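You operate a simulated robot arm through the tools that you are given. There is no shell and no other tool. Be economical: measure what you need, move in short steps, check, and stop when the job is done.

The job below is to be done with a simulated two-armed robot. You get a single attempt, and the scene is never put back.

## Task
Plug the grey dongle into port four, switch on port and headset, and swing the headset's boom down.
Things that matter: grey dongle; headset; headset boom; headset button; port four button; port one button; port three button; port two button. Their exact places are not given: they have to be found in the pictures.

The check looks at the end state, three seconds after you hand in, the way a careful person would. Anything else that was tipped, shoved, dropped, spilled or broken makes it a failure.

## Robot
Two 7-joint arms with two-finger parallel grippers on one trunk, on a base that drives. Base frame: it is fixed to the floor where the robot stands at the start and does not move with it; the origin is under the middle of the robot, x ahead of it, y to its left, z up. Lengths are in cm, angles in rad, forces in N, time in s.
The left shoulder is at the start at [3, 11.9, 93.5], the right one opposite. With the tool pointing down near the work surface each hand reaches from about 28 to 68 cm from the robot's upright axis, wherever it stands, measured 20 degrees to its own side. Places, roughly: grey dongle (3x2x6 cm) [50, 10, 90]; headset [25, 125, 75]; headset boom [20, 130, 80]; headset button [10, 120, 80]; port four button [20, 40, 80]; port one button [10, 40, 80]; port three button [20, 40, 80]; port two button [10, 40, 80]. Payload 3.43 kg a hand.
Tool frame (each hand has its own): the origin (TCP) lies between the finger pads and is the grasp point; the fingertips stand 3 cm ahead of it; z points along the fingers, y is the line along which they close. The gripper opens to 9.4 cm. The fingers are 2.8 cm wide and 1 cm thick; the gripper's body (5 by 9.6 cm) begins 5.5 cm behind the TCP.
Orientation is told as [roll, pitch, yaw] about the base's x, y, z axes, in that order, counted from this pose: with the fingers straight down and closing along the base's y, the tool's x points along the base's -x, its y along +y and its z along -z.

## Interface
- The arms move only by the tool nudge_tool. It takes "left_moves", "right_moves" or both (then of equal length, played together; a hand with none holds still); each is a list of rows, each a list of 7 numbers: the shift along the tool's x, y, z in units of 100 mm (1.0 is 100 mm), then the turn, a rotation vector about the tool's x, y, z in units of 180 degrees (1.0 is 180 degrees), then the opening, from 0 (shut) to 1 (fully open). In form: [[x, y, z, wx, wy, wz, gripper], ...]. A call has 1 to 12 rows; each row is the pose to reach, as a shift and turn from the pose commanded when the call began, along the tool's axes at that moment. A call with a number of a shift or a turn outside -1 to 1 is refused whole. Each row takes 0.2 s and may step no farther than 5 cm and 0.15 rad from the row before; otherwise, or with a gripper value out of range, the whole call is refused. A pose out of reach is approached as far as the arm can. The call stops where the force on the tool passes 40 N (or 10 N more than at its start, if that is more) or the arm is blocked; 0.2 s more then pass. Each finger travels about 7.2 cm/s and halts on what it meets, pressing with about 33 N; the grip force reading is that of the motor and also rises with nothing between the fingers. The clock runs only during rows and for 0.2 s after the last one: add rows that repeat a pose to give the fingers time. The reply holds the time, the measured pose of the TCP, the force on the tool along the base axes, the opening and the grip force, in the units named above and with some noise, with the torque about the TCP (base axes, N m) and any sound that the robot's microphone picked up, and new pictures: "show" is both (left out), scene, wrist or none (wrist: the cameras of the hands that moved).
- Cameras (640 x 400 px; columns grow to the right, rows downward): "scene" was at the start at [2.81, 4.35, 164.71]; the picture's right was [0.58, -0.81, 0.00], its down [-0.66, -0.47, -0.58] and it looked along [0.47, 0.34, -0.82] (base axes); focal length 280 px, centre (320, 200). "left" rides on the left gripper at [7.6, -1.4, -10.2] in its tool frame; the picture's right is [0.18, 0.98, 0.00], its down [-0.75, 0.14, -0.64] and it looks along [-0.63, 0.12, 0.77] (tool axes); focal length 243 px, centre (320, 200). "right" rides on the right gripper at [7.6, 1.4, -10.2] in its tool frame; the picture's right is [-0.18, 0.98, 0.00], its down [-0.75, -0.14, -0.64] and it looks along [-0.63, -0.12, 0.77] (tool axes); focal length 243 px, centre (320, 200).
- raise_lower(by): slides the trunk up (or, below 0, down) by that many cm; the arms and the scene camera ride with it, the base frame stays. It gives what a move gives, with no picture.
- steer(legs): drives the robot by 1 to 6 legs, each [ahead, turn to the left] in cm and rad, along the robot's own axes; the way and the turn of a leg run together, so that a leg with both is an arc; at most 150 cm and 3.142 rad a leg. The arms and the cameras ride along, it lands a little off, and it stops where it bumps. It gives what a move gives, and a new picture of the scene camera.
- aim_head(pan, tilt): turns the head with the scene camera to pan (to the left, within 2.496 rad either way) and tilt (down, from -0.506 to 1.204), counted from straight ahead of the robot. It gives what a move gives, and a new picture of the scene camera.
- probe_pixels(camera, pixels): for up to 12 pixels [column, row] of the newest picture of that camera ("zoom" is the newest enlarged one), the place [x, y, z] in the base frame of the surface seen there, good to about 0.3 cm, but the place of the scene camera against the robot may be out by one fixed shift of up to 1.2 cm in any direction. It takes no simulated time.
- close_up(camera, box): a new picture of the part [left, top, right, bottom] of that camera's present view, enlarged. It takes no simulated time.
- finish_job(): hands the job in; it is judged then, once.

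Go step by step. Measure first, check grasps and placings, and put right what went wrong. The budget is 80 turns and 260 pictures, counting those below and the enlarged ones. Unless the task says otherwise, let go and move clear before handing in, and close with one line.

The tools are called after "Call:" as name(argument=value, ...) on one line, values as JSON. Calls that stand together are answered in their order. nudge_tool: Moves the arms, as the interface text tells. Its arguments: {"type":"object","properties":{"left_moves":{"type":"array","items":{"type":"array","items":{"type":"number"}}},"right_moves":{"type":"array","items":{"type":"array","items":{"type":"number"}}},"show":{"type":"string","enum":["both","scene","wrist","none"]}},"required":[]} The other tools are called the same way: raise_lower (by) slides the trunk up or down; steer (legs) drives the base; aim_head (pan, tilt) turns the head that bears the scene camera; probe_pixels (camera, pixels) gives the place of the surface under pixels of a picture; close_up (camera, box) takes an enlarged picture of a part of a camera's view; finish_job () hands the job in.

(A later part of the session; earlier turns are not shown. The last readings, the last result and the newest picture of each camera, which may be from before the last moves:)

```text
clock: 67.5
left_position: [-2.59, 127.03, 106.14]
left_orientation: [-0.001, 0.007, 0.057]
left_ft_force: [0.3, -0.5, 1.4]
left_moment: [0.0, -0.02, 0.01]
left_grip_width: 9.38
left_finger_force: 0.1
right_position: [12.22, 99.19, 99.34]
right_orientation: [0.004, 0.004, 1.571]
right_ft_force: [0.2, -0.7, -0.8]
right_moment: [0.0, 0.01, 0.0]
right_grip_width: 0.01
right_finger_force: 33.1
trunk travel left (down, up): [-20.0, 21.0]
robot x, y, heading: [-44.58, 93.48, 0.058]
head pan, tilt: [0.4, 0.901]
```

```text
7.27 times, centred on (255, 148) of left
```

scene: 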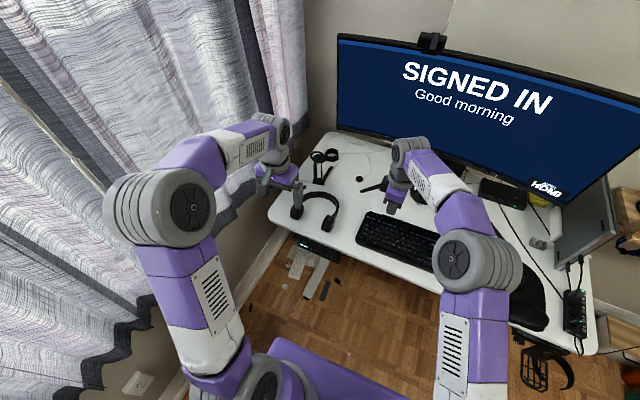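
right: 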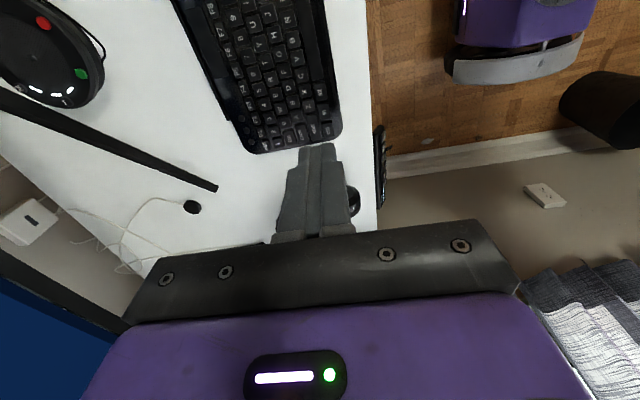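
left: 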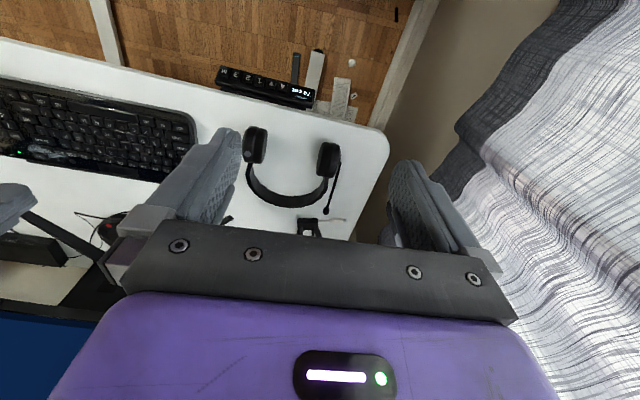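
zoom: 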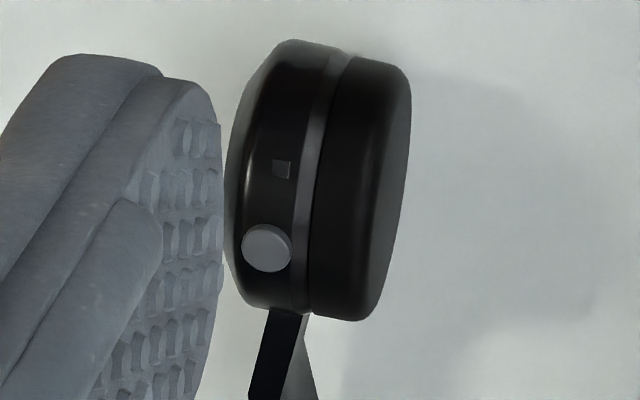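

Boom runs from (12,134.3,78.0) to tip (22.6,134.5,79.2): it must swing up and over about the cup axis. First the button: measuring it precisely.

Call:
probe_pixels(camera="zoom", pixels=[[266, 248], [250, 248], [282, 248], [266, 232], [266, 264], [282, 168], [280, 120], [270, 290], [270, 208], [350, 200], [350, 120], [350, 290]])

Call:
close_up(camera="scene", box=[310, 190, 350, 240])

```text
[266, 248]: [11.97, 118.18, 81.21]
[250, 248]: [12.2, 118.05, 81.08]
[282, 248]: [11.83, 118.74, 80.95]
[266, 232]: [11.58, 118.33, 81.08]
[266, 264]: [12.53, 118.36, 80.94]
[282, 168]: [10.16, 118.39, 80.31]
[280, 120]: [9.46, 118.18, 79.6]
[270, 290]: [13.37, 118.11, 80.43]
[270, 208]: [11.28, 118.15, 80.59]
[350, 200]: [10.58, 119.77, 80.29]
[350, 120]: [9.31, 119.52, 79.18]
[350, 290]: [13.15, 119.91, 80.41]
```

```text
8.00 times, centred on (330, 215) of scene
```

zoom: 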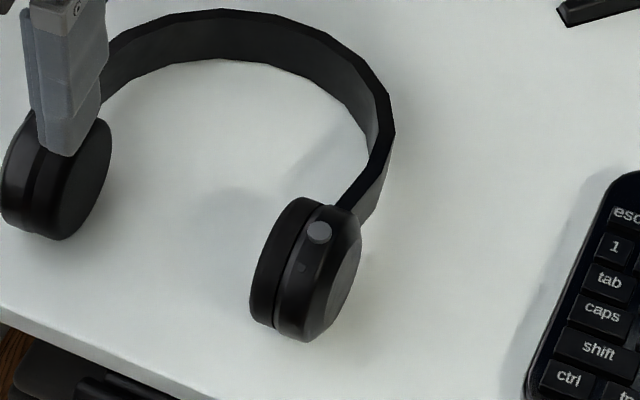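

Button top is at (12.0, 118.2, 81.15), facing up. Bringing the right closed fingertips over it and moving the left hand back a little.

Call:
nudge_tool(right_moves=[[-0.4, 0, 0, 0, 0, 0, 0], [-0.8, 0, 0, 0, 0, 0, 0], [-1.0, 0, 0.1, 0, 0, 0, 0]], left_moves=[[0.3, 0.1, -0.1, 0, 0, 0, 1], [0.6, 0.2, -0.2, 0, 0, 0, 1], [0.8, 0.3, -0.3, 0, 0, 0, 1]], show="none")

Call:
nudge_tool(right_moves=[[-0.4, 0.0, 0.2, 0, 0, 0, 0], [-0.8, 0.01, 0.5, 0, 0, 0, 0], [-0.9, 0.01, 0.9, 0, 0, 0, 0], [-0.9, 0.01, 1.0, 0, 0, 0, 0]], show="both")

Call:
close_up(camera="scene", box=[290, 170, 350, 240])

Call:
close_up(camera="left", box=[220, 100, 400, 250])

```text
clock: 68.3
left_position: [-10.45, 129.54, 109.28]
left_orientation: [-0.003, 0.005, 0.056]
left_ft_force: [-0.3, 0.0, 0.1]
left_moment: [0.06, -0.01, -0.01]
left_grip_width: 9.42
left_finger_force: 0.0
right_position: [11.06, 109.14, 98.08]
right_orientation: [0.004, 0.006, 1.571]
right_ft_force: [0.2, -0.1, -0.5]
right_moment: [0.0, 0.0, -0.01]
right_grip_width: 0.01
right_finger_force: 32.8
right hand out of reach, approached as far as the arm can: row 3
trunk travel left (down, up): [-20.0, 21.0]
robot x, y, heading: [-44.9, 93.5, 0.053]
head pan, tilt: [0.4, 0.901]
```

```text
clock: 69.3
left_position: [-10.44, 129.5, 109.21]
left_orientation: [-0.002, 0.003, 0.057]
left_ft_force: [1.5, -0.4, -0.4]
left_moment: [-0.01, 0.02, 0.02]
left_grip_width: 9.4
left_finger_force: 0.1
right_position: [8.07, 115.03, 87.99]
right_orientation: [0.002, 0.002, 1.571]
right_ft_force: [0.3, 0.6, 1.0]
right_moment: [0.01, 0.0, -0.05]
right_grip_width: 0.02
right_finger_force: 32.7
right hand out of reach, approached as far as the arm can: row 1, 2, 3, 4
trunk travel left (down, up): [-20.0, 21.0]
robot x, y, heading: [-44.47, 93.39, 0.054]
head pan, tilt: [0.4, 0.901]
```

scene: 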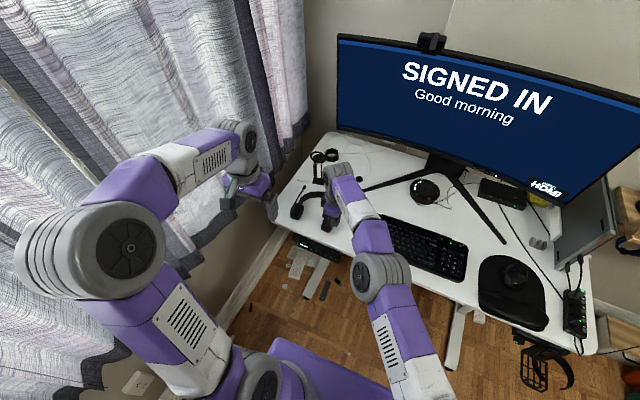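
right: 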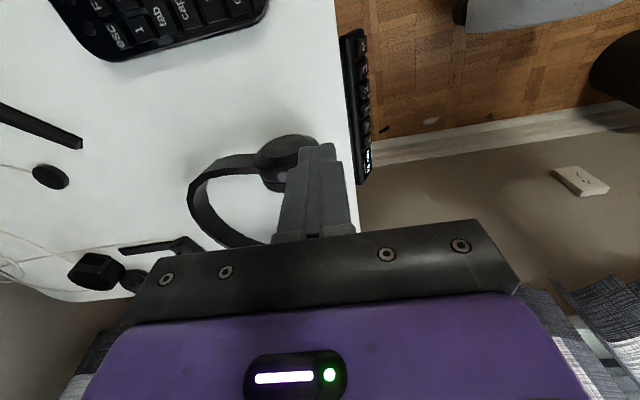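

```text
5.71 times, centred on (320, 205) of scene
```

zoom: 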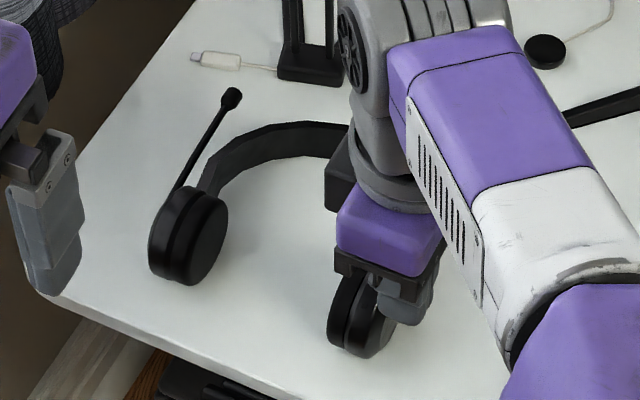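

```text
2.67 times, centred on (310, 175) of left
```

zoom: 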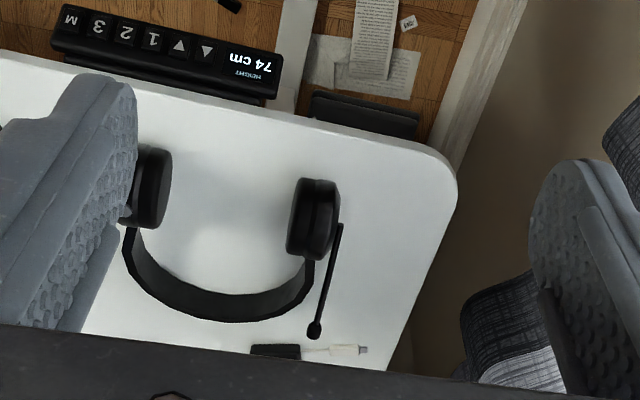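

The right hand is at its reach limit. I'll raise it, and drive forward 10 cm.

Call:
nudge_tool(right_moves=[[0.2, 0, -0.3, 0, 0, 0, 0], [0.3, 0, -0.6, 0, 0, 0, 0]], show="none")

Call:
steer(legs=[[10, 0]])

```text
clock: 69.9
left_position: [-10.5, 129.37, 109.25]
left_orientation: [-0.001, 0.004, 0.056]
left_ft_force: [1.5, -0.2, 0.5]
left_moment: [0.04, 0.01, -0.01]
left_grip_width: 9.39
left_finger_force: 0.0
right_position: [7.77, 111.8, 94.23]
right_orientation: [0.003, 0.004, 1.571]
right_ft_force: [-0.7, -0.1, 0.0]
right_moment: [0.01, 0.0, 0.04]
right_grip_width: 0.01
right_finger_force: 32.8
trunk travel left (down, up): [-20.0, 21.0]
robot x, y, heading: [-44.67, 93.36, 0.053]
head pan, tilt: [0.4, 0.901]
```

```text
clock: 71.1
left_position: [-0.43, 130.05, 109.23]
left_orientation: [-0.002, 0.004, 0.057]
left_ft_force: [0.1, 0.0, 0.0]
left_moment: [0.0, -0.01, -0.02]
left_grip_width: 9.41
left_finger_force: 0.1
right_position: [17.8, 112.39, 94.29]
right_orientation: [0.003, 0.004, 1.57]
right_ft_force: [-0.3, 0.3, -0.5]
right_moment: [0.03, 0.04, 0.01]
right_grip_width: 0.01
right_finger_force: 33.2
trunk travel left (down, up): [-20.0, 21.0]
robot x, y, heading: [-34.87, 94.01, 0.05]
head pan, tilt: [0.4, 0.901]
```

scene: 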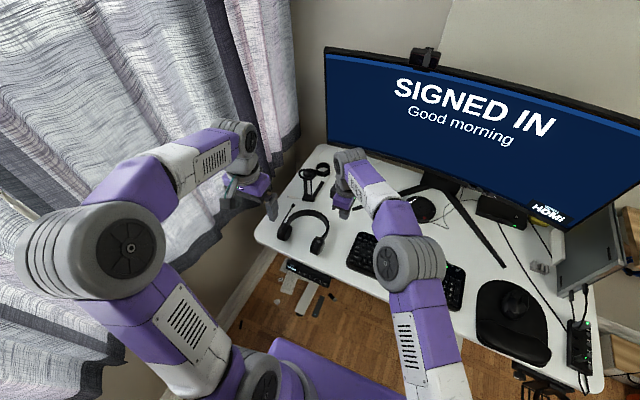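

Call:
nudge_tool(right_moves=[[-0.2, 0.2, 0.1, 0, 0, 0, 0], [-0.4, 0.4, 0.3, 0, 0, 0, 0], [-0.58, 0.58, 0.5, 0, 0, 0, 0], [-0.58, 0.58, 0.75, 0, 0, 0, 0], [-0.58, 0.58, 0.75, 0, 0, 0, 0]], show="both")

Call:
close_up(camera="right", box=[260, 100, 380, 230])

Call:
close_up(camera="scene", box=[280, 180, 350, 260])

```text
clock: 72.3
left_position: [-0.6, 130.01, 109.25]
left_orientation: [-0.003, 0.003, 0.055]
left_ft_force: [-0.1, -0.3, 0.2]
left_moment: [0.02, 0.0, -0.03]
left_grip_width: 9.4
left_finger_force: 0.0
right_position: [11.99, 118.43, 86.84]
right_orientation: [0.001, 0.001, 1.568]
right_ft_force: [0.0, 0.2, 0.2]
right_moment: [-0.01, 0.02, 0.01]
right_grip_width: 0.0
right_finger_force: 33.1
trunk travel left (down, up): [-20.0, 21.0]
robot x, y, heading: [-34.83, 93.84, 0.054]
head pan, tilt: [0.4, 0.901]
```

scene: 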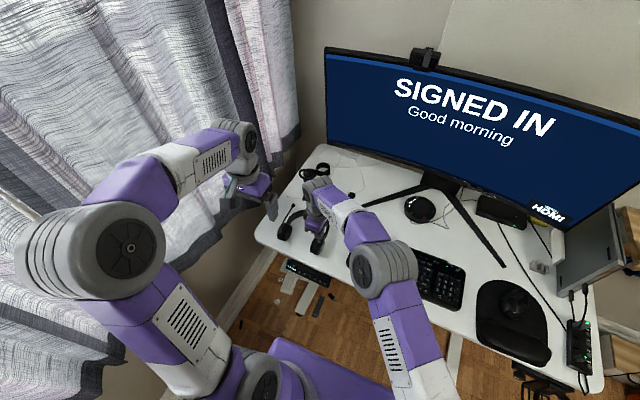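
right: 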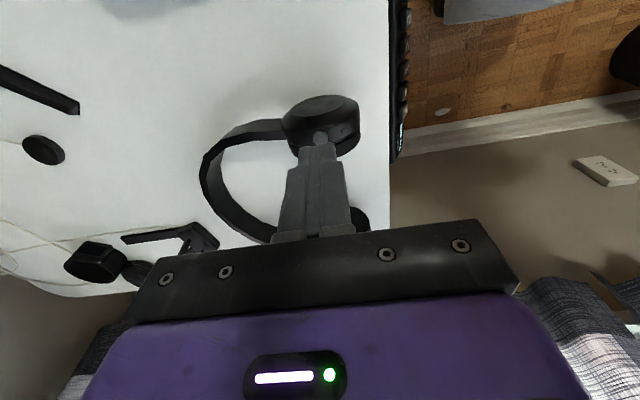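

```text
3.08 times, centred on (320, 165) of right
```

zoom: 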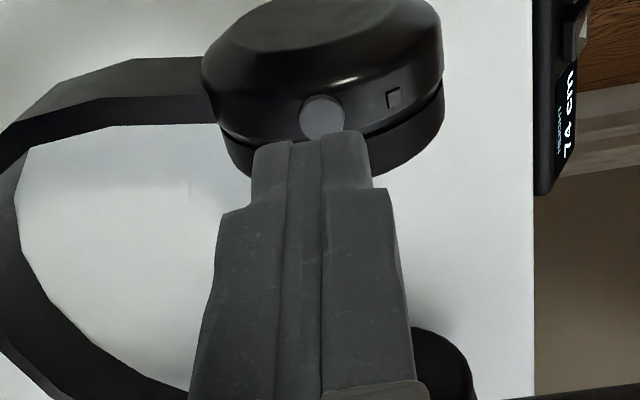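

```text
5.00 times, centred on (315, 220) of scene
```

zoom: 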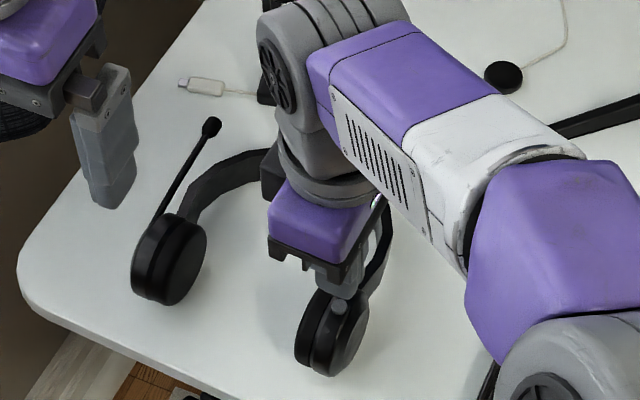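

Alignment computes to within 0.15 cm of the button. Pressing.

Call:
nudge_tool(right_moves=[[0.01, 0, 0.1, 0, 0, 0, 0], [0.01, 0, 0.2, 0, 0, 0, 0], [0.01, 0, 0.24, 0, 0, 0, 0], [0.01, 0, 0.26, 0, 0, 0, 0], [0.01, 0, 0.28, 0, 0, 0, 0], [0.01, 0, 0.3, 0, 0, 0, 0], [0.01, 0, 0.2, 0, 0, 0, 0], [0.01, 0, -0.2, 0, 0, 0, 0]], show="wrist")

Call:
close_up(camera="right", box=[260, 100, 380, 230])

```text
clock: 74.1
left_position: [-0.6, 129.92, 109.14]
left_orientation: [-0.001, 0.004, 0.056]
left_ft_force: [-0.5, 1.0, -0.8]
left_moment: [-0.01, -0.03, -0.03]
left_grip_width: 9.41
left_finger_force: 0.0
right_position: [11.92, 118.24, 88.66]
right_orientation: [0.0, 0.002, 1.569]
right_ft_force: [-0.7, 0.2, 0.5]
right_moment: [-0.05, -0.03, 0.03]
right_grip_width: 0.0
right_finger_force: 33.3
trunk travel left (down, up): [-20.0, 21.0]
robot x, y, heading: [-34.73, 94.22, 0.053]
head pan, tilt: [0.4, 0.901]
heard: click
```

right: 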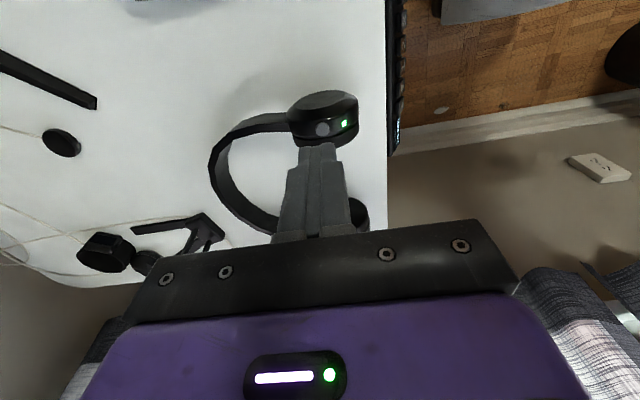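

```text
3.08 times, centred on (320, 165) of right
```

zoom: 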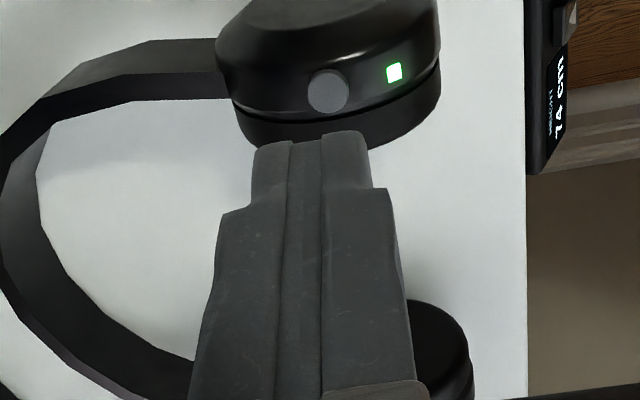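

Click, and the headset LED is green. Now retreat the right hand and check the little hoop stand's position before bringing the left hand to the boom.

Call:
nudge_tool(right_moves=[[0, 0, -0.4, 0, 0, 0, 0], [0.3, 0, -0.7, 0, 0, 0, 0], [0.7, 0, -0.8, 0, 0, 0, 0], [1.0, 0, -0.8, 0, 0, 0, 0]], show="none")

Call:
nudge_tool(right_moves=[[0.4, 0, -0.1, 0, 0, 0, 0], [0.8, 0, -0.2, 0, 0, 0, 0], [1.0, 0, -0.2, 0, 0, 0, 0]], left_moves=[[0, 0, 0, 0, 0, 0, 0.5], [0, 0, 0, 0, 0, 0, 0.3], [0, 0, 0, 0, 0, 0, 0.25]], show="both")

Call:
close_up(camera="scene", box=[270, 150, 360, 250])

Call:
close_up(camera="left", box=[220, 80, 400, 250])

```text
clock: 75.1
left_position: [-0.43, 129.86, 109.24]
left_orientation: [-0.002, 0.004, 0.056]
left_ft_force: [0.0, 0.6, 0.7]
left_moment: [-0.01, -0.01, 0.04]
left_grip_width: 9.4
left_finger_force: 0.0
right_position: [11.99, 107.75, 96.65]
right_orientation: [0.004, 0.002, 1.571]
right_ft_force: [0.6, 1.3, 0.2]
right_moment: [-0.01, 0.01, -0.03]
right_grip_width: 0.0
right_finger_force: 33.3
trunk travel left (down, up): [-20.0, 21.0]
robot x, y, heading: [-34.89, 93.86, 0.058]
head pan, tilt: [0.4, 0.901]
```

```text
clock: 75.9
left_position: [-0.45, 129.98, 109.21]
left_orientation: [-0.002, 0.004, 0.057]
left_ft_force: [-0.2, 0.5, -0.8]
left_moment: [-0.01, 0.01, 0.0]
left_grip_width: 2.33
left_finger_force: 0.0
right_position: [12.03, 97.92, 99.0]
right_orientation: [0.003, 0.003, 1.571]
right_ft_force: [-0.1, -0.2, 0.0]
right_moment: [0.0, -0.02, 0.0]
right_grip_width: 0.0
right_finger_force: 33.3
trunk travel left (down, up): [-20.0, 21.0]
robot x, y, heading: [-34.72, 93.94, 0.055]
head pan, tilt: [0.4, 0.901]
```

scene: 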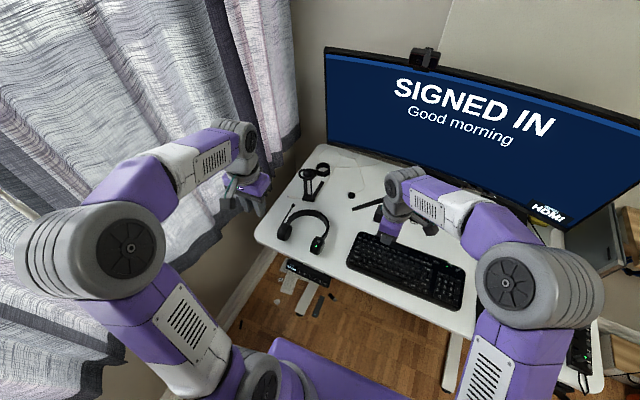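
right: 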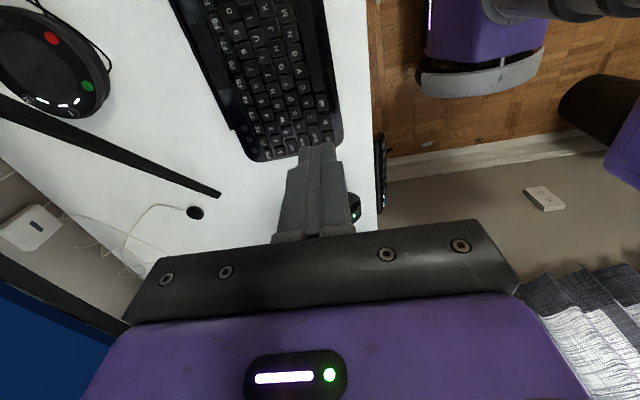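
left: 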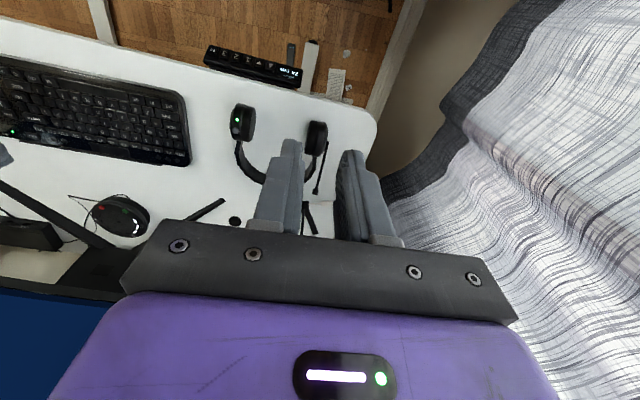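

```text
4.00 times, centred on (315, 200) of scene
```

zoom: 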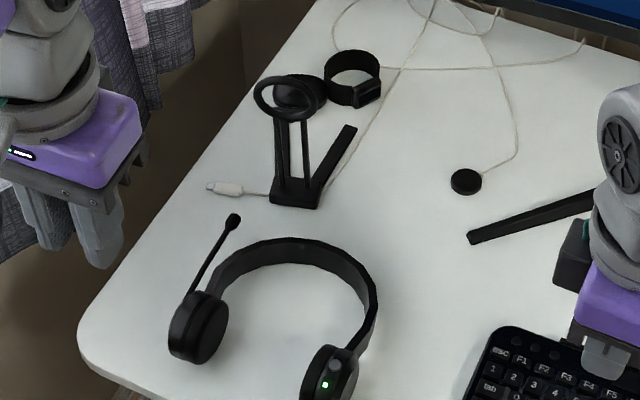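

```text
2.35 times, centred on (310, 165) of left
```

zoom: 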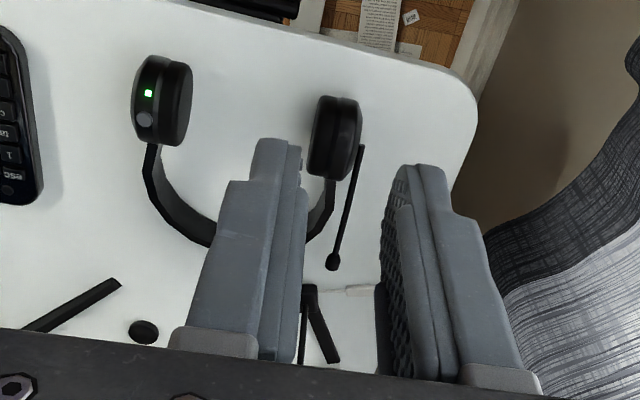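

Call:
probe_pixels(camera="scene", pixels=[[309, 198], [309, 187], [315, 186], [301, 170], [313, 177], [293, 206], [289, 214]])

Call:
probe_pixels(camera="left", pixels=[[315, 176], [318, 168], [322, 155], [326, 146], [309, 208], [320, 225]])

```text
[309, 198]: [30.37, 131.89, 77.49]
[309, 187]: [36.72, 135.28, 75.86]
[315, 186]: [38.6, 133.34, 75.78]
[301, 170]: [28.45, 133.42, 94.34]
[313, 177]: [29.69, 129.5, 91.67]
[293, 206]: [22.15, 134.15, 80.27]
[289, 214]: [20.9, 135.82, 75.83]
```

```text
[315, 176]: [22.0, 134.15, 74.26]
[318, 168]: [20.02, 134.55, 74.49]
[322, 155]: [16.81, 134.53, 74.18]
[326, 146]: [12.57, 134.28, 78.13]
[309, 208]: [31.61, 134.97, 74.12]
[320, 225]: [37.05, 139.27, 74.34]
```

The hoop stand (ring near (28–30,129–134,z 92–95)) limits +x room, so I'll grip the boom at x≈18.5 instead. Approaching above it.

Call:
nudge_tool(left_moves=[[-0.32, 0.06, 0.2, 0, 0, 0, 0.25], [-0.64, 0.12, 0.4, 0, 0, 0, 0.25], [-0.95, 0.17, 0.6, 0, 0, 0, 0.25]], show="none")

Call:
nudge_tool(left_moves=[[-0.32, 0.06, 0.3, 0, 0, 0, 0.25], [-0.64, 0.12, 0.6, 0, 0, 0, 0.25], [-0.97, 0.17, 0.9, 0, 0, 0, 0.25], [-0.97, 0.17, 0.95, 0, 0, 0, 0.25]], show="both")

Call:
close_up(camera="left", box=[260, 60, 400, 240])

Call:
close_up(camera="scene", box=[270, 150, 360, 250])

```text
clock: 76.7
left_position: [8.7, 132.14, 103.12]
left_orientation: [-0.003, 0.004, 0.057]
left_ft_force: [-0.5, 0.5, 0.0]
left_moment: [0.02, 0.01, 0.0]
left_grip_width: 2.37
left_finger_force: 0.1
right_position: [12.17, 97.99, 99.08]
right_orientation: [0.005, 0.003, 1.569]
right_ft_force: [-0.8, 1.3, -0.3]
right_moment: [-0.01, 0.03, 0.02]
right_grip_width: 0.02
right_finger_force: 33.0
trunk travel left (down, up): [-20.0, 21.0]
robot x, y, heading: [-34.82, 93.91, 0.057]
head pan, tilt: [0.4, 0.901]
```

```text
clock: 77.7
left_position: [18.33, 134.59, 93.8]
left_orientation: [0.0, 0.001, 0.055]
left_ft_force: [0.1, 0.0, 0.2]
left_moment: [-0.01, -0.02, -0.01]
left_grip_width: 2.32
left_finger_force: 0.1
right_position: [12.1, 97.92, 99.21]
right_orientation: [0.002, 0.001, 1.57]
right_ft_force: [0.2, 0.8, 0.1]
right_moment: [0.06, 0.02, -0.01]
right_grip_width: 0.0
right_finger_force: 32.4
trunk travel left (down, up): [-20.0, 21.0]
robot x, y, heading: [-34.49, 93.75, 0.054]
head pan, tilt: [0.4, 0.901]
```

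scene: 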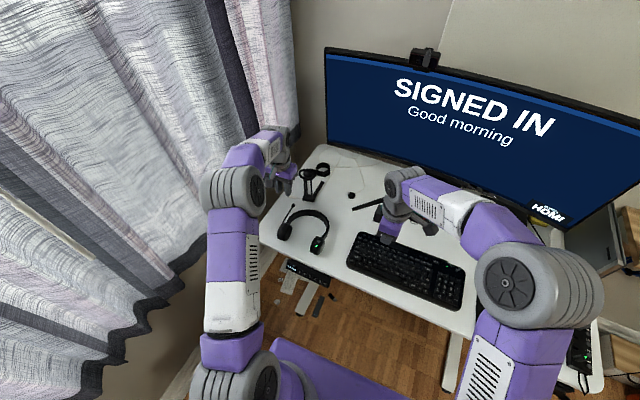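
left: 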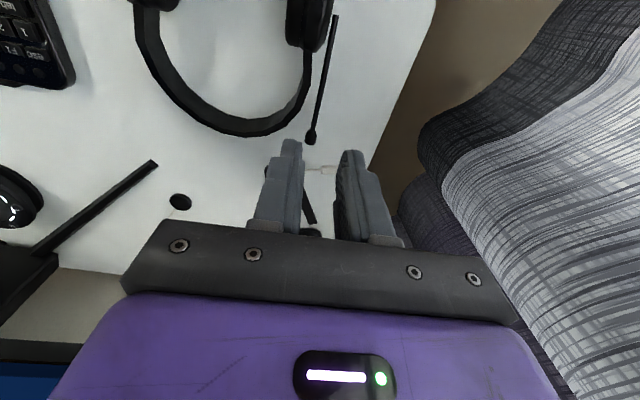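

```text
2.22 times, centred on (330, 150) of left
```

zoom: 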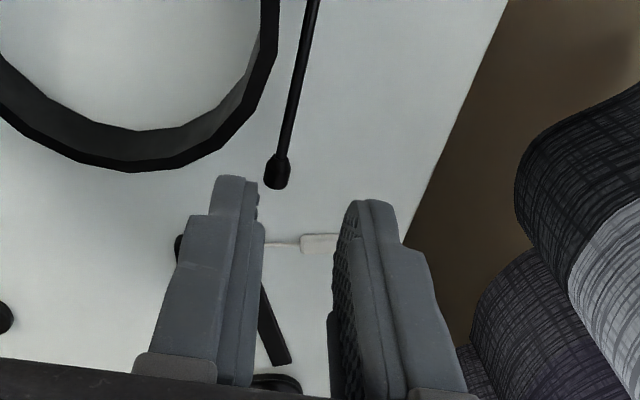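

```text
4.00 times, centred on (315, 200) of scene
```

zoom: 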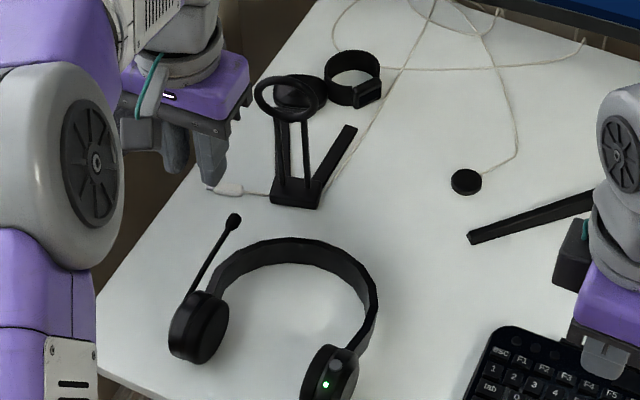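

The boom passes right through the middle between the fingers (computed offset <0.1 cm). Descending to straddle it.

Call:
nudge_tool(left_moves=[[0, 0, 0.3, 0, 0, 0, 0.25], [0, 0, 0.6, 0, 0, 0, 0.25], [0, 0, 0.9, 0, 0, 0, 0.25], [0, 0, 0.9, 0, 0, 0, 0.25]], show="wrist")

Call:
close_up(camera="left", box=[260, 60, 400, 240])

```text
clock: 78.7
left_position: [18.4, 134.54, 84.49]
left_orientation: [-0.002, 0.001, 0.056]
left_ft_force: [0.3, 1.2, 0.6]
left_moment: [-0.03, 0.01, 0.02]
left_grip_width: 2.36
left_finger_force: 0.1
right_position: [12.14, 97.96, 99.21]
right_orientation: [0.001, 0.003, 1.569]
right_ft_force: [0.8, 0.0, 0.0]
right_moment: [0.0, -0.01, 0.0]
right_grip_width: 0.01
right_finger_force: 33.0
trunk travel left (down, up): [-20.0, 21.0]
robot x, y, heading: [-34.89, 93.9, 0.056]
head pan, tilt: [0.4, 0.901]
```

left: 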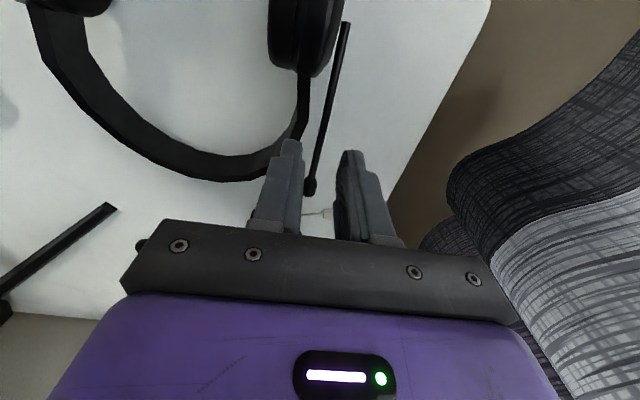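

```text
2.22 times, centred on (330, 150) of left
```

zoom: 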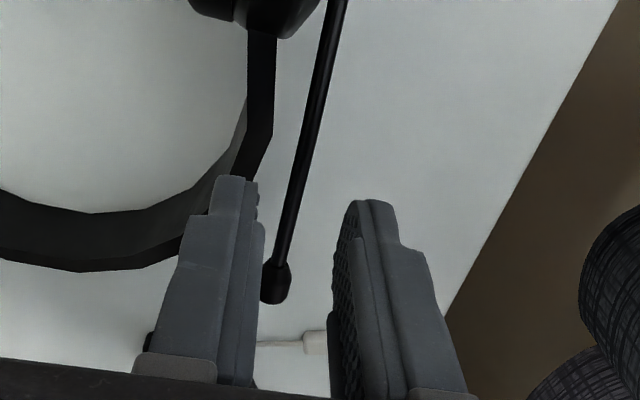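

Call:
probe_pixels(camera="zoom", pixels=[[260, 60], [258, 120], [245, 140], [240, 160], [225, 195], [265, 90], [300, 160], [285, 230], [276, 285]])

```text
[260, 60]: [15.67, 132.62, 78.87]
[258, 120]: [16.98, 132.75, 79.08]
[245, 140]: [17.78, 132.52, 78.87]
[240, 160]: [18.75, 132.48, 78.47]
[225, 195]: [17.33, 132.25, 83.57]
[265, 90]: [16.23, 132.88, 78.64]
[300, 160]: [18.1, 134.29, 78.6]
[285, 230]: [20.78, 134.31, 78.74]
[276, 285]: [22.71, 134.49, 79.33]
```

The band's top (z≈79, y up to 132.9) is close to the −y finger; I'll shift to x≈19.9, narrow the opening to 1.6 cm, then descend and close.

Call:
nudge_tool(left_moves=[[-0.07, 0, 0, 0, 0, 0, 0.2], [-0.14, 0, 0, 0, 0, 0, 0.17], [-0.14, 0, 0.12, 0, 0, 0, 0.17], [-0.14, 0, 0.24, 0, 0, 0, 0.17], [-0.14, 0, 0.34, 0, 0, 0, 0.17], [-0.14, 0, 0.34, 0, 0, 0, 0.17]], show="both")

Call:
close_up(camera="left", box=[260, 60, 400, 240])

Call:
close_up(camera="scene", box=[260, 150, 350, 250])

```text
clock: 80.1
left_position: [19.81, 134.36, 81.26]
left_orientation: [0.0, 0.0, 0.057]
left_ft_force: [1.6, 2.6, 9.3]
left_moment: [-0.05, 0.12, -0.02]
left_grip_width: 1.5
left_finger_force: 0.0
right_position: [11.97, 97.87, 99.25]
right_orientation: [0.002, 0.001, 1.569]
right_ft_force: [0.1, -0.1, 0.1]
right_moment: [-0.05, 0.0, -0.06]
right_grip_width: 0.01
right_finger_force: 32.9
trunk travel left (down, up): [-20.0, 21.0]
robot x, y, heading: [-34.73, 93.56, 0.055]
head pan, tilt: [0.4, 0.901]
```

scene: 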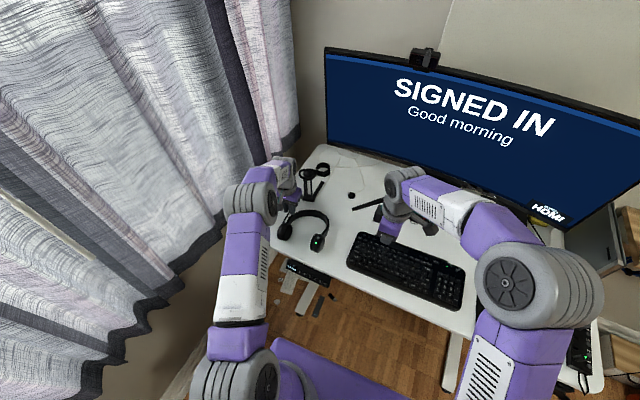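
left: 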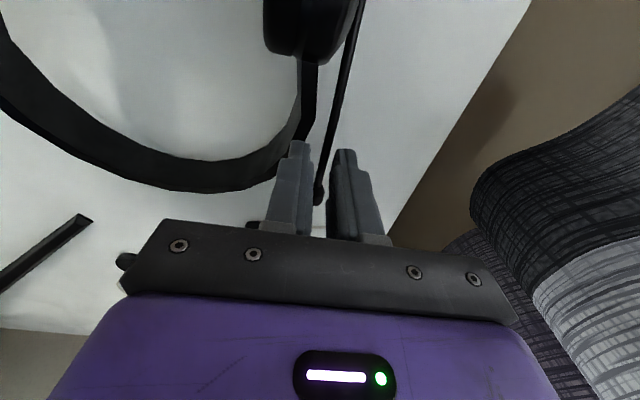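

```text
2.22 times, centred on (330, 150) of left
```

zoom: 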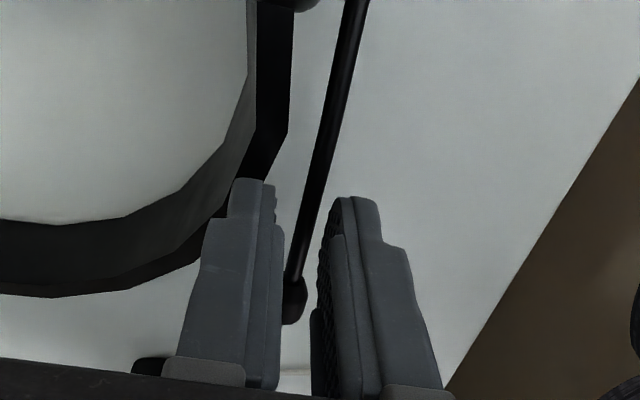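

```text
4.00 times, centred on (305, 200) of scene
```

zoom: 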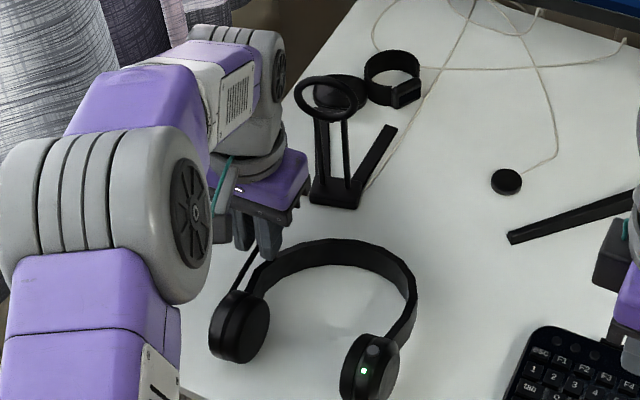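

A light 9 N contact (the −y finger on the band). I'll relieve it by 0.4 mm-scale lift, shift +y slightly, and close on the boom.

Call:
nudge_tool(left_moves=[[0, 0.015, -0.05, 0, 0, 0, 0.17], [0, 0.015, -0.04, 0, 0, 0, 0.08], [0, 0.015, -0.02, 0, 0, 0, 0.0], [0, 0.015, -0.02, 0, 0, 0, 0.0]], show="wrist")

Call:
close_up(camera="left", box=[260, 60, 400, 240])

```text
clock: 81.1
left_position: [19.66, 134.53, 81.47]
left_orientation: [-0.001, 0.002, 0.056]
left_ft_force: [-1.3, 1.8, 8.0]
left_moment: [0.04, 0.69, -0.19]
left_grip_width: 0.42
left_finger_force: 32.8
right_position: [12.11, 97.89, 99.19]
right_orientation: [0.003, 0.002, 1.569]
right_ft_force: [0.6, 0.0, 0.0]
right_moment: [0.02, 0.02, 0.02]
right_grip_width: 0.0
right_finger_force: 33.2
trunk travel left (down, up): [-20.0, 21.0]
robot x, y, heading: [-34.95, 94.04, 0.052]
head pan, tilt: [0.4, 0.901]
```

left: 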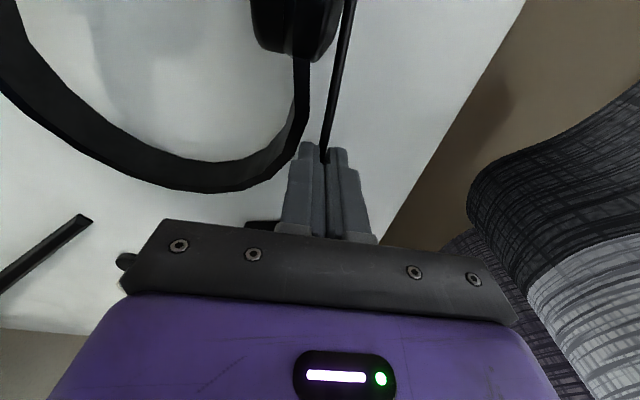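

```text
2.22 times, centred on (330, 150) of left
```

zoom: 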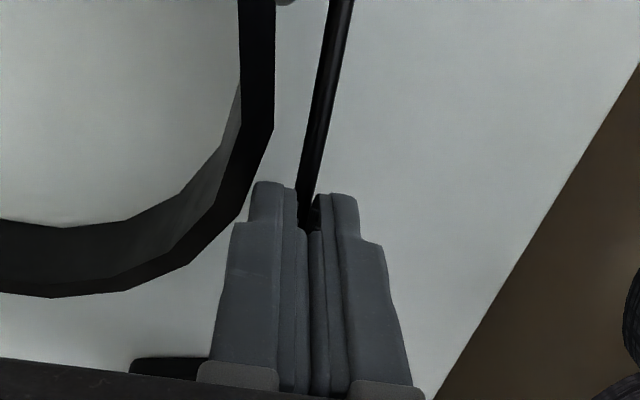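

The boom is gripped (0.42 cm). I'll swing it as a rigid arc about the cup axis (≈ (12, 77.8)), turning the hand along with it, first 0.56 rad.

Call:
nudge_tool(left_moves=[[0.058, 0.003, -0.104, 0, -0.0446, 0, 0], [0.131, 0.007, -0.199, 0, -0.0891, 0, 0], [0.216, 0.012, -0.283, 0, -0.1337, 0, 0], [0.311, 0.018, -0.354, 0, -0.1783, 0, 0]], show="both")

Call:
close_up(camera="left", box=[240, 40, 400, 240])

Call:
close_up(camera="scene", box=[260, 150, 350, 250])

```text
clock: 82.1
left_position: [16.6, 134.58, 85.23]
left_orientation: [-0.003, -0.563, 0.054]
left_ft_force: [-1.0, -0.9, 10.7]
left_moment: [-0.11, 0.86, 0.12]
left_grip_width: 0.42
left_finger_force: 33.2
right_position: [12.06, 98.06, 99.21]
right_orientation: [0.002, 0.003, 1.566]
right_ft_force: [0.2, 0.4, 0.3]
right_moment: [-0.02, 0.02, 0.0]
right_grip_width: 0.0
right_finger_force: 33.0
trunk travel left (down, up): [-20.0, 21.0]
robot x, y, heading: [-34.66, 93.84, 0.049]
head pan, tilt: [0.4, 0.901]
```

scene: 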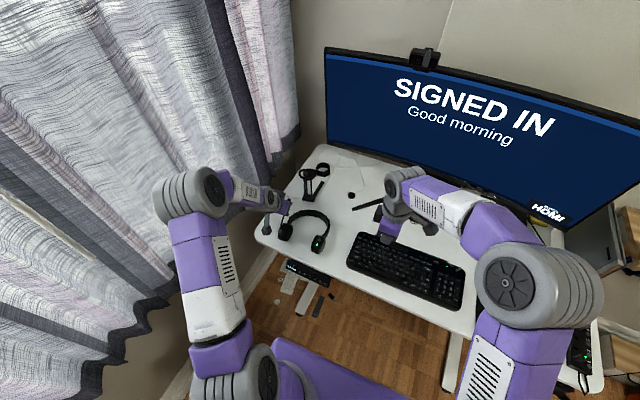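
left: 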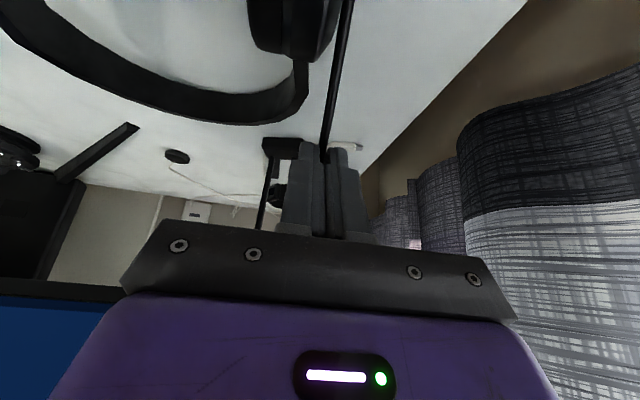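

```text
2.00 times, centred on (320, 140) of left
```

zoom: 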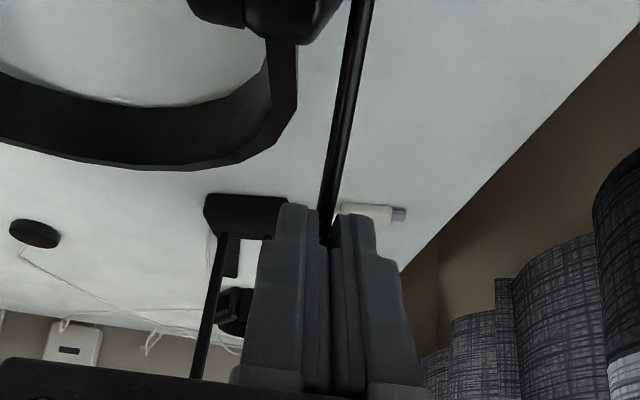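

```text
4.00 times, centred on (305, 200) of scene
```

zoom: 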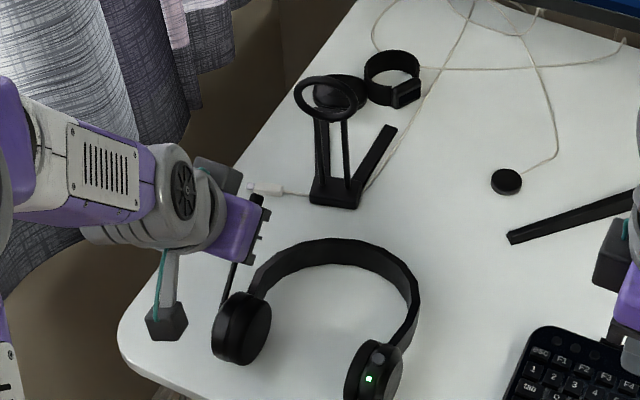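

The boom follows; the hand presses down slightly (+10.7 N), so I'll add 0.15 cm of lift and continue the arc to ~1.26 rad.

Call:
nudge_tool(left_moves=[[0.051, 0.006, -0.117, 0, -0.0446, 0, 0], [0.123, 0.012, -0.212, 0, -0.0891, 0, 0], [0.208, 0.019, -0.295, 0, -0.1337, 0, 0], [0.304, 0.026, -0.366, 0, -0.1783, 0, 0], [0.408, 0.033, -0.423, 0, -0.2228, 0, 0]], show="both")

Call:
close_up(camera="scene", box=[260, 150, 350, 250])

Call:
close_up(camera="left", box=[240, 40, 400, 240])

```text
clock: 83.3
left_position: [10.96, 134.58, 86.72]
left_orientation: [-0.008, -1.262, 0.063]
left_ft_force: [-2.3, 1.2, 10.0]
left_moment: [-0.05, -0.01, 0.03]
left_grip_width: 0.42
left_finger_force: 33.2
right_position: [12.01, 98.04, 99.25]
right_orientation: [0.002, 0.001, 1.57]
right_ft_force: [0.3, -0.6, -0.4]
right_moment: [0.02, 0.04, 0.03]
right_grip_width: 0.0
right_finger_force: 32.7
trunk travel left (down, up): [-20.0, 21.0]
robot x, y, heading: [-34.53, 93.66, 0.057]
head pan, tilt: [0.4, 0.901]
```

scene: 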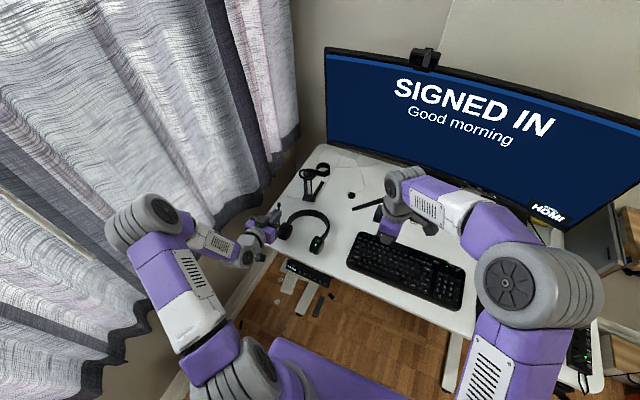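
left: 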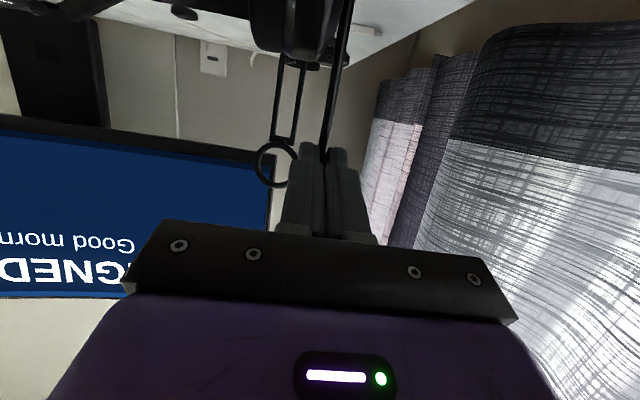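

```text
4.00 times, centred on (305, 200) of scene
```

zoom: 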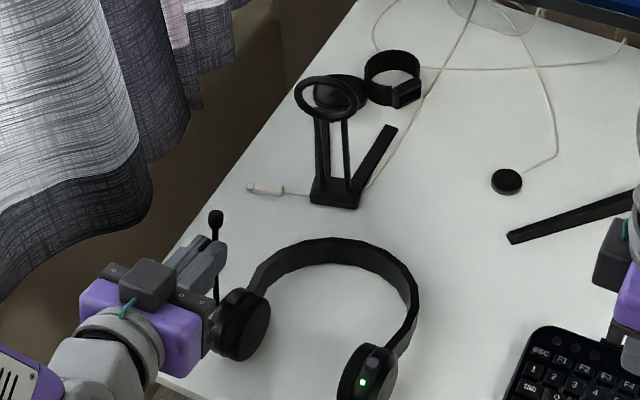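

```text
2.00 times, centred on (320, 140) of left
```

zoom: 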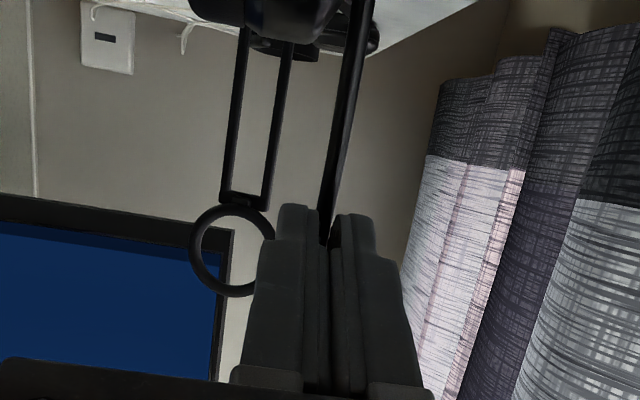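

The boom is now about vertical and the headset stays put. Continuing the arc to ~1.6 rad to feel for the end stop.

Call:
nudge_tool(left_moves=[[0.039, 0.007, -0.11, 0, -0.0446, 0, 0], [0.112, 0.013, -0.205, 0, -0.0891, 0, 0], [0.153, 0.016, -0.248, 0, -0.1114, 0, 0]], show="both")

Call:
close_up(camera="scene", box=[260, 150, 350, 250])

```text
clock: 84.1
left_position: [8.03, 134.52, 85.94]
left_orientation: [-3.07, -1.532, 3.124]
left_ft_force: [0.9, -2.4, 5.7]
left_moment: [-0.26, -0.29, -0.07]
left_grip_width: 0.41
left_finger_force: 32.7
right_position: [11.97, 97.9, 99.19]
right_orientation: [0.002, 0.001, 1.568]
right_ft_force: [0.4, -0.4, 0.6]
right_moment: [0.06, -0.04, 0.04]
right_grip_width: 0.0
right_finger_force: 32.9
trunk travel left (down, up): [-20.0, 21.0]
robot x, y, heading: [-34.67, 93.98, 0.053]
head pan, tilt: [0.4, 0.901]
```

scene: 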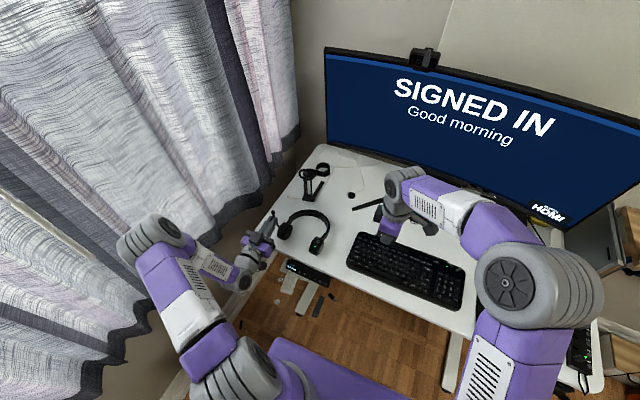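
left: 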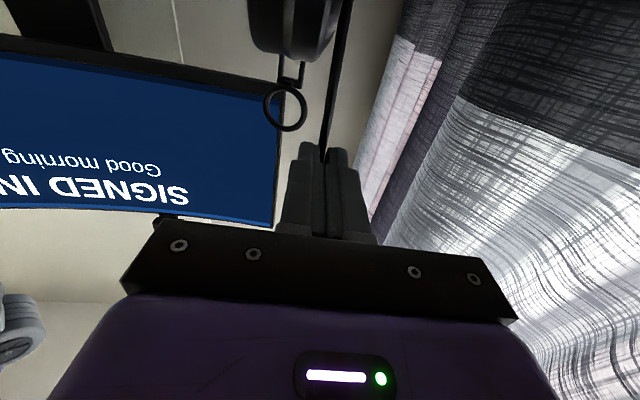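

```text
4.00 times, centred on (305, 200) of scene
```

zoom: 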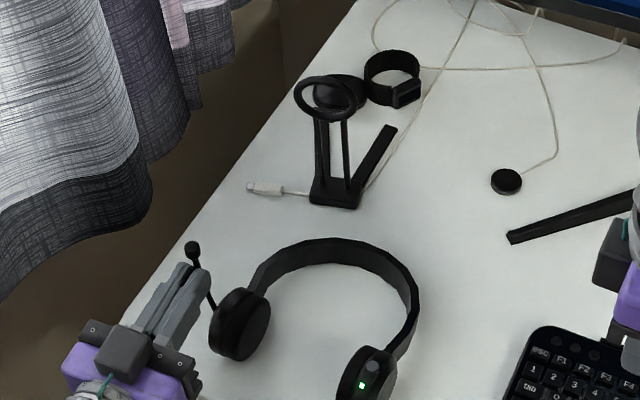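

No end stop yet (boom at ~100°). Continue another 0.28 rad.

Call:
nudge_tool(left_moves=[[0.058, 0.006, -0.104, 0, -0.0446, 0, 0], [0.131, 0.011, -0.199, 0, -0.0891, 0, 0]], show="both")

Call:
close_up(camera="scene", box=[230, 170, 350, 290])

```text
clock: 84.7
left_position: [5.99, 134.7, 84.37]
left_orientation: [-3.135, -1.254, -3.095]
left_ft_force: [-2.0, 0.3, 6.1]
left_moment: [-0.87, -0.18, -0.29]
left_grip_width: 0.43
left_finger_force: 33.2
right_position: [12.11, 98.0, 99.31]
right_orientation: [0.003, 0.001, 1.569]
right_ft_force: [-0.1, 0.2, 0.0]
right_moment: [0.02, -0.01, 0.0]
right_grip_width: 0.02
right_finger_force: 32.7
trunk travel left (down, up): [-20.0, 21.0]
robot x, y, heading: [-34.69, 93.81, 0.056]
head pan, tilt: [0.4, 0.901]
```

scene: 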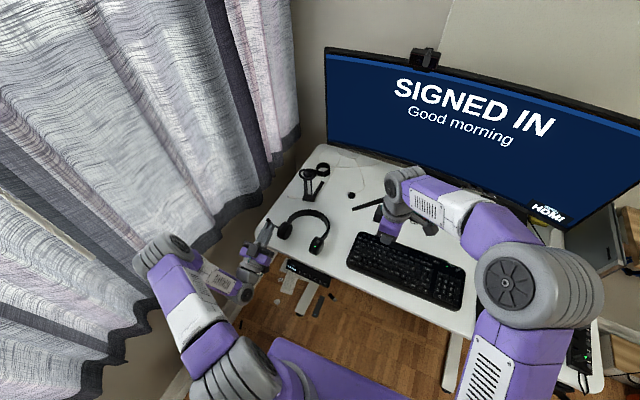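
left: 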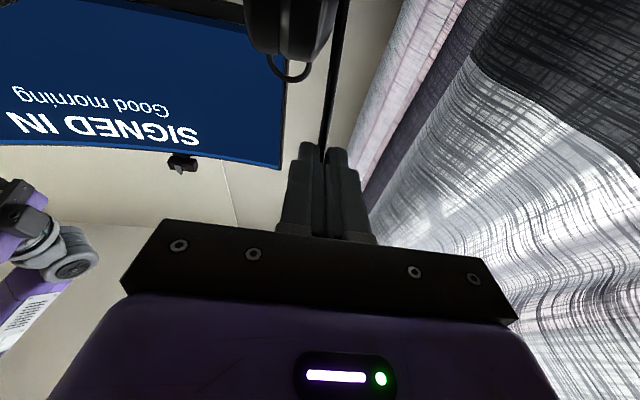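

```text
3.33 times, centred on (290, 230) of scene
```

zoom: 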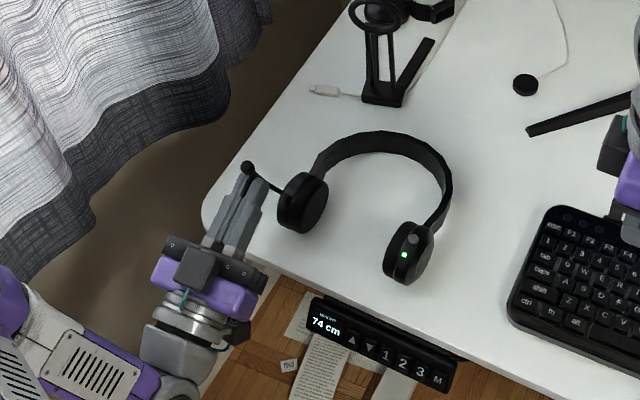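

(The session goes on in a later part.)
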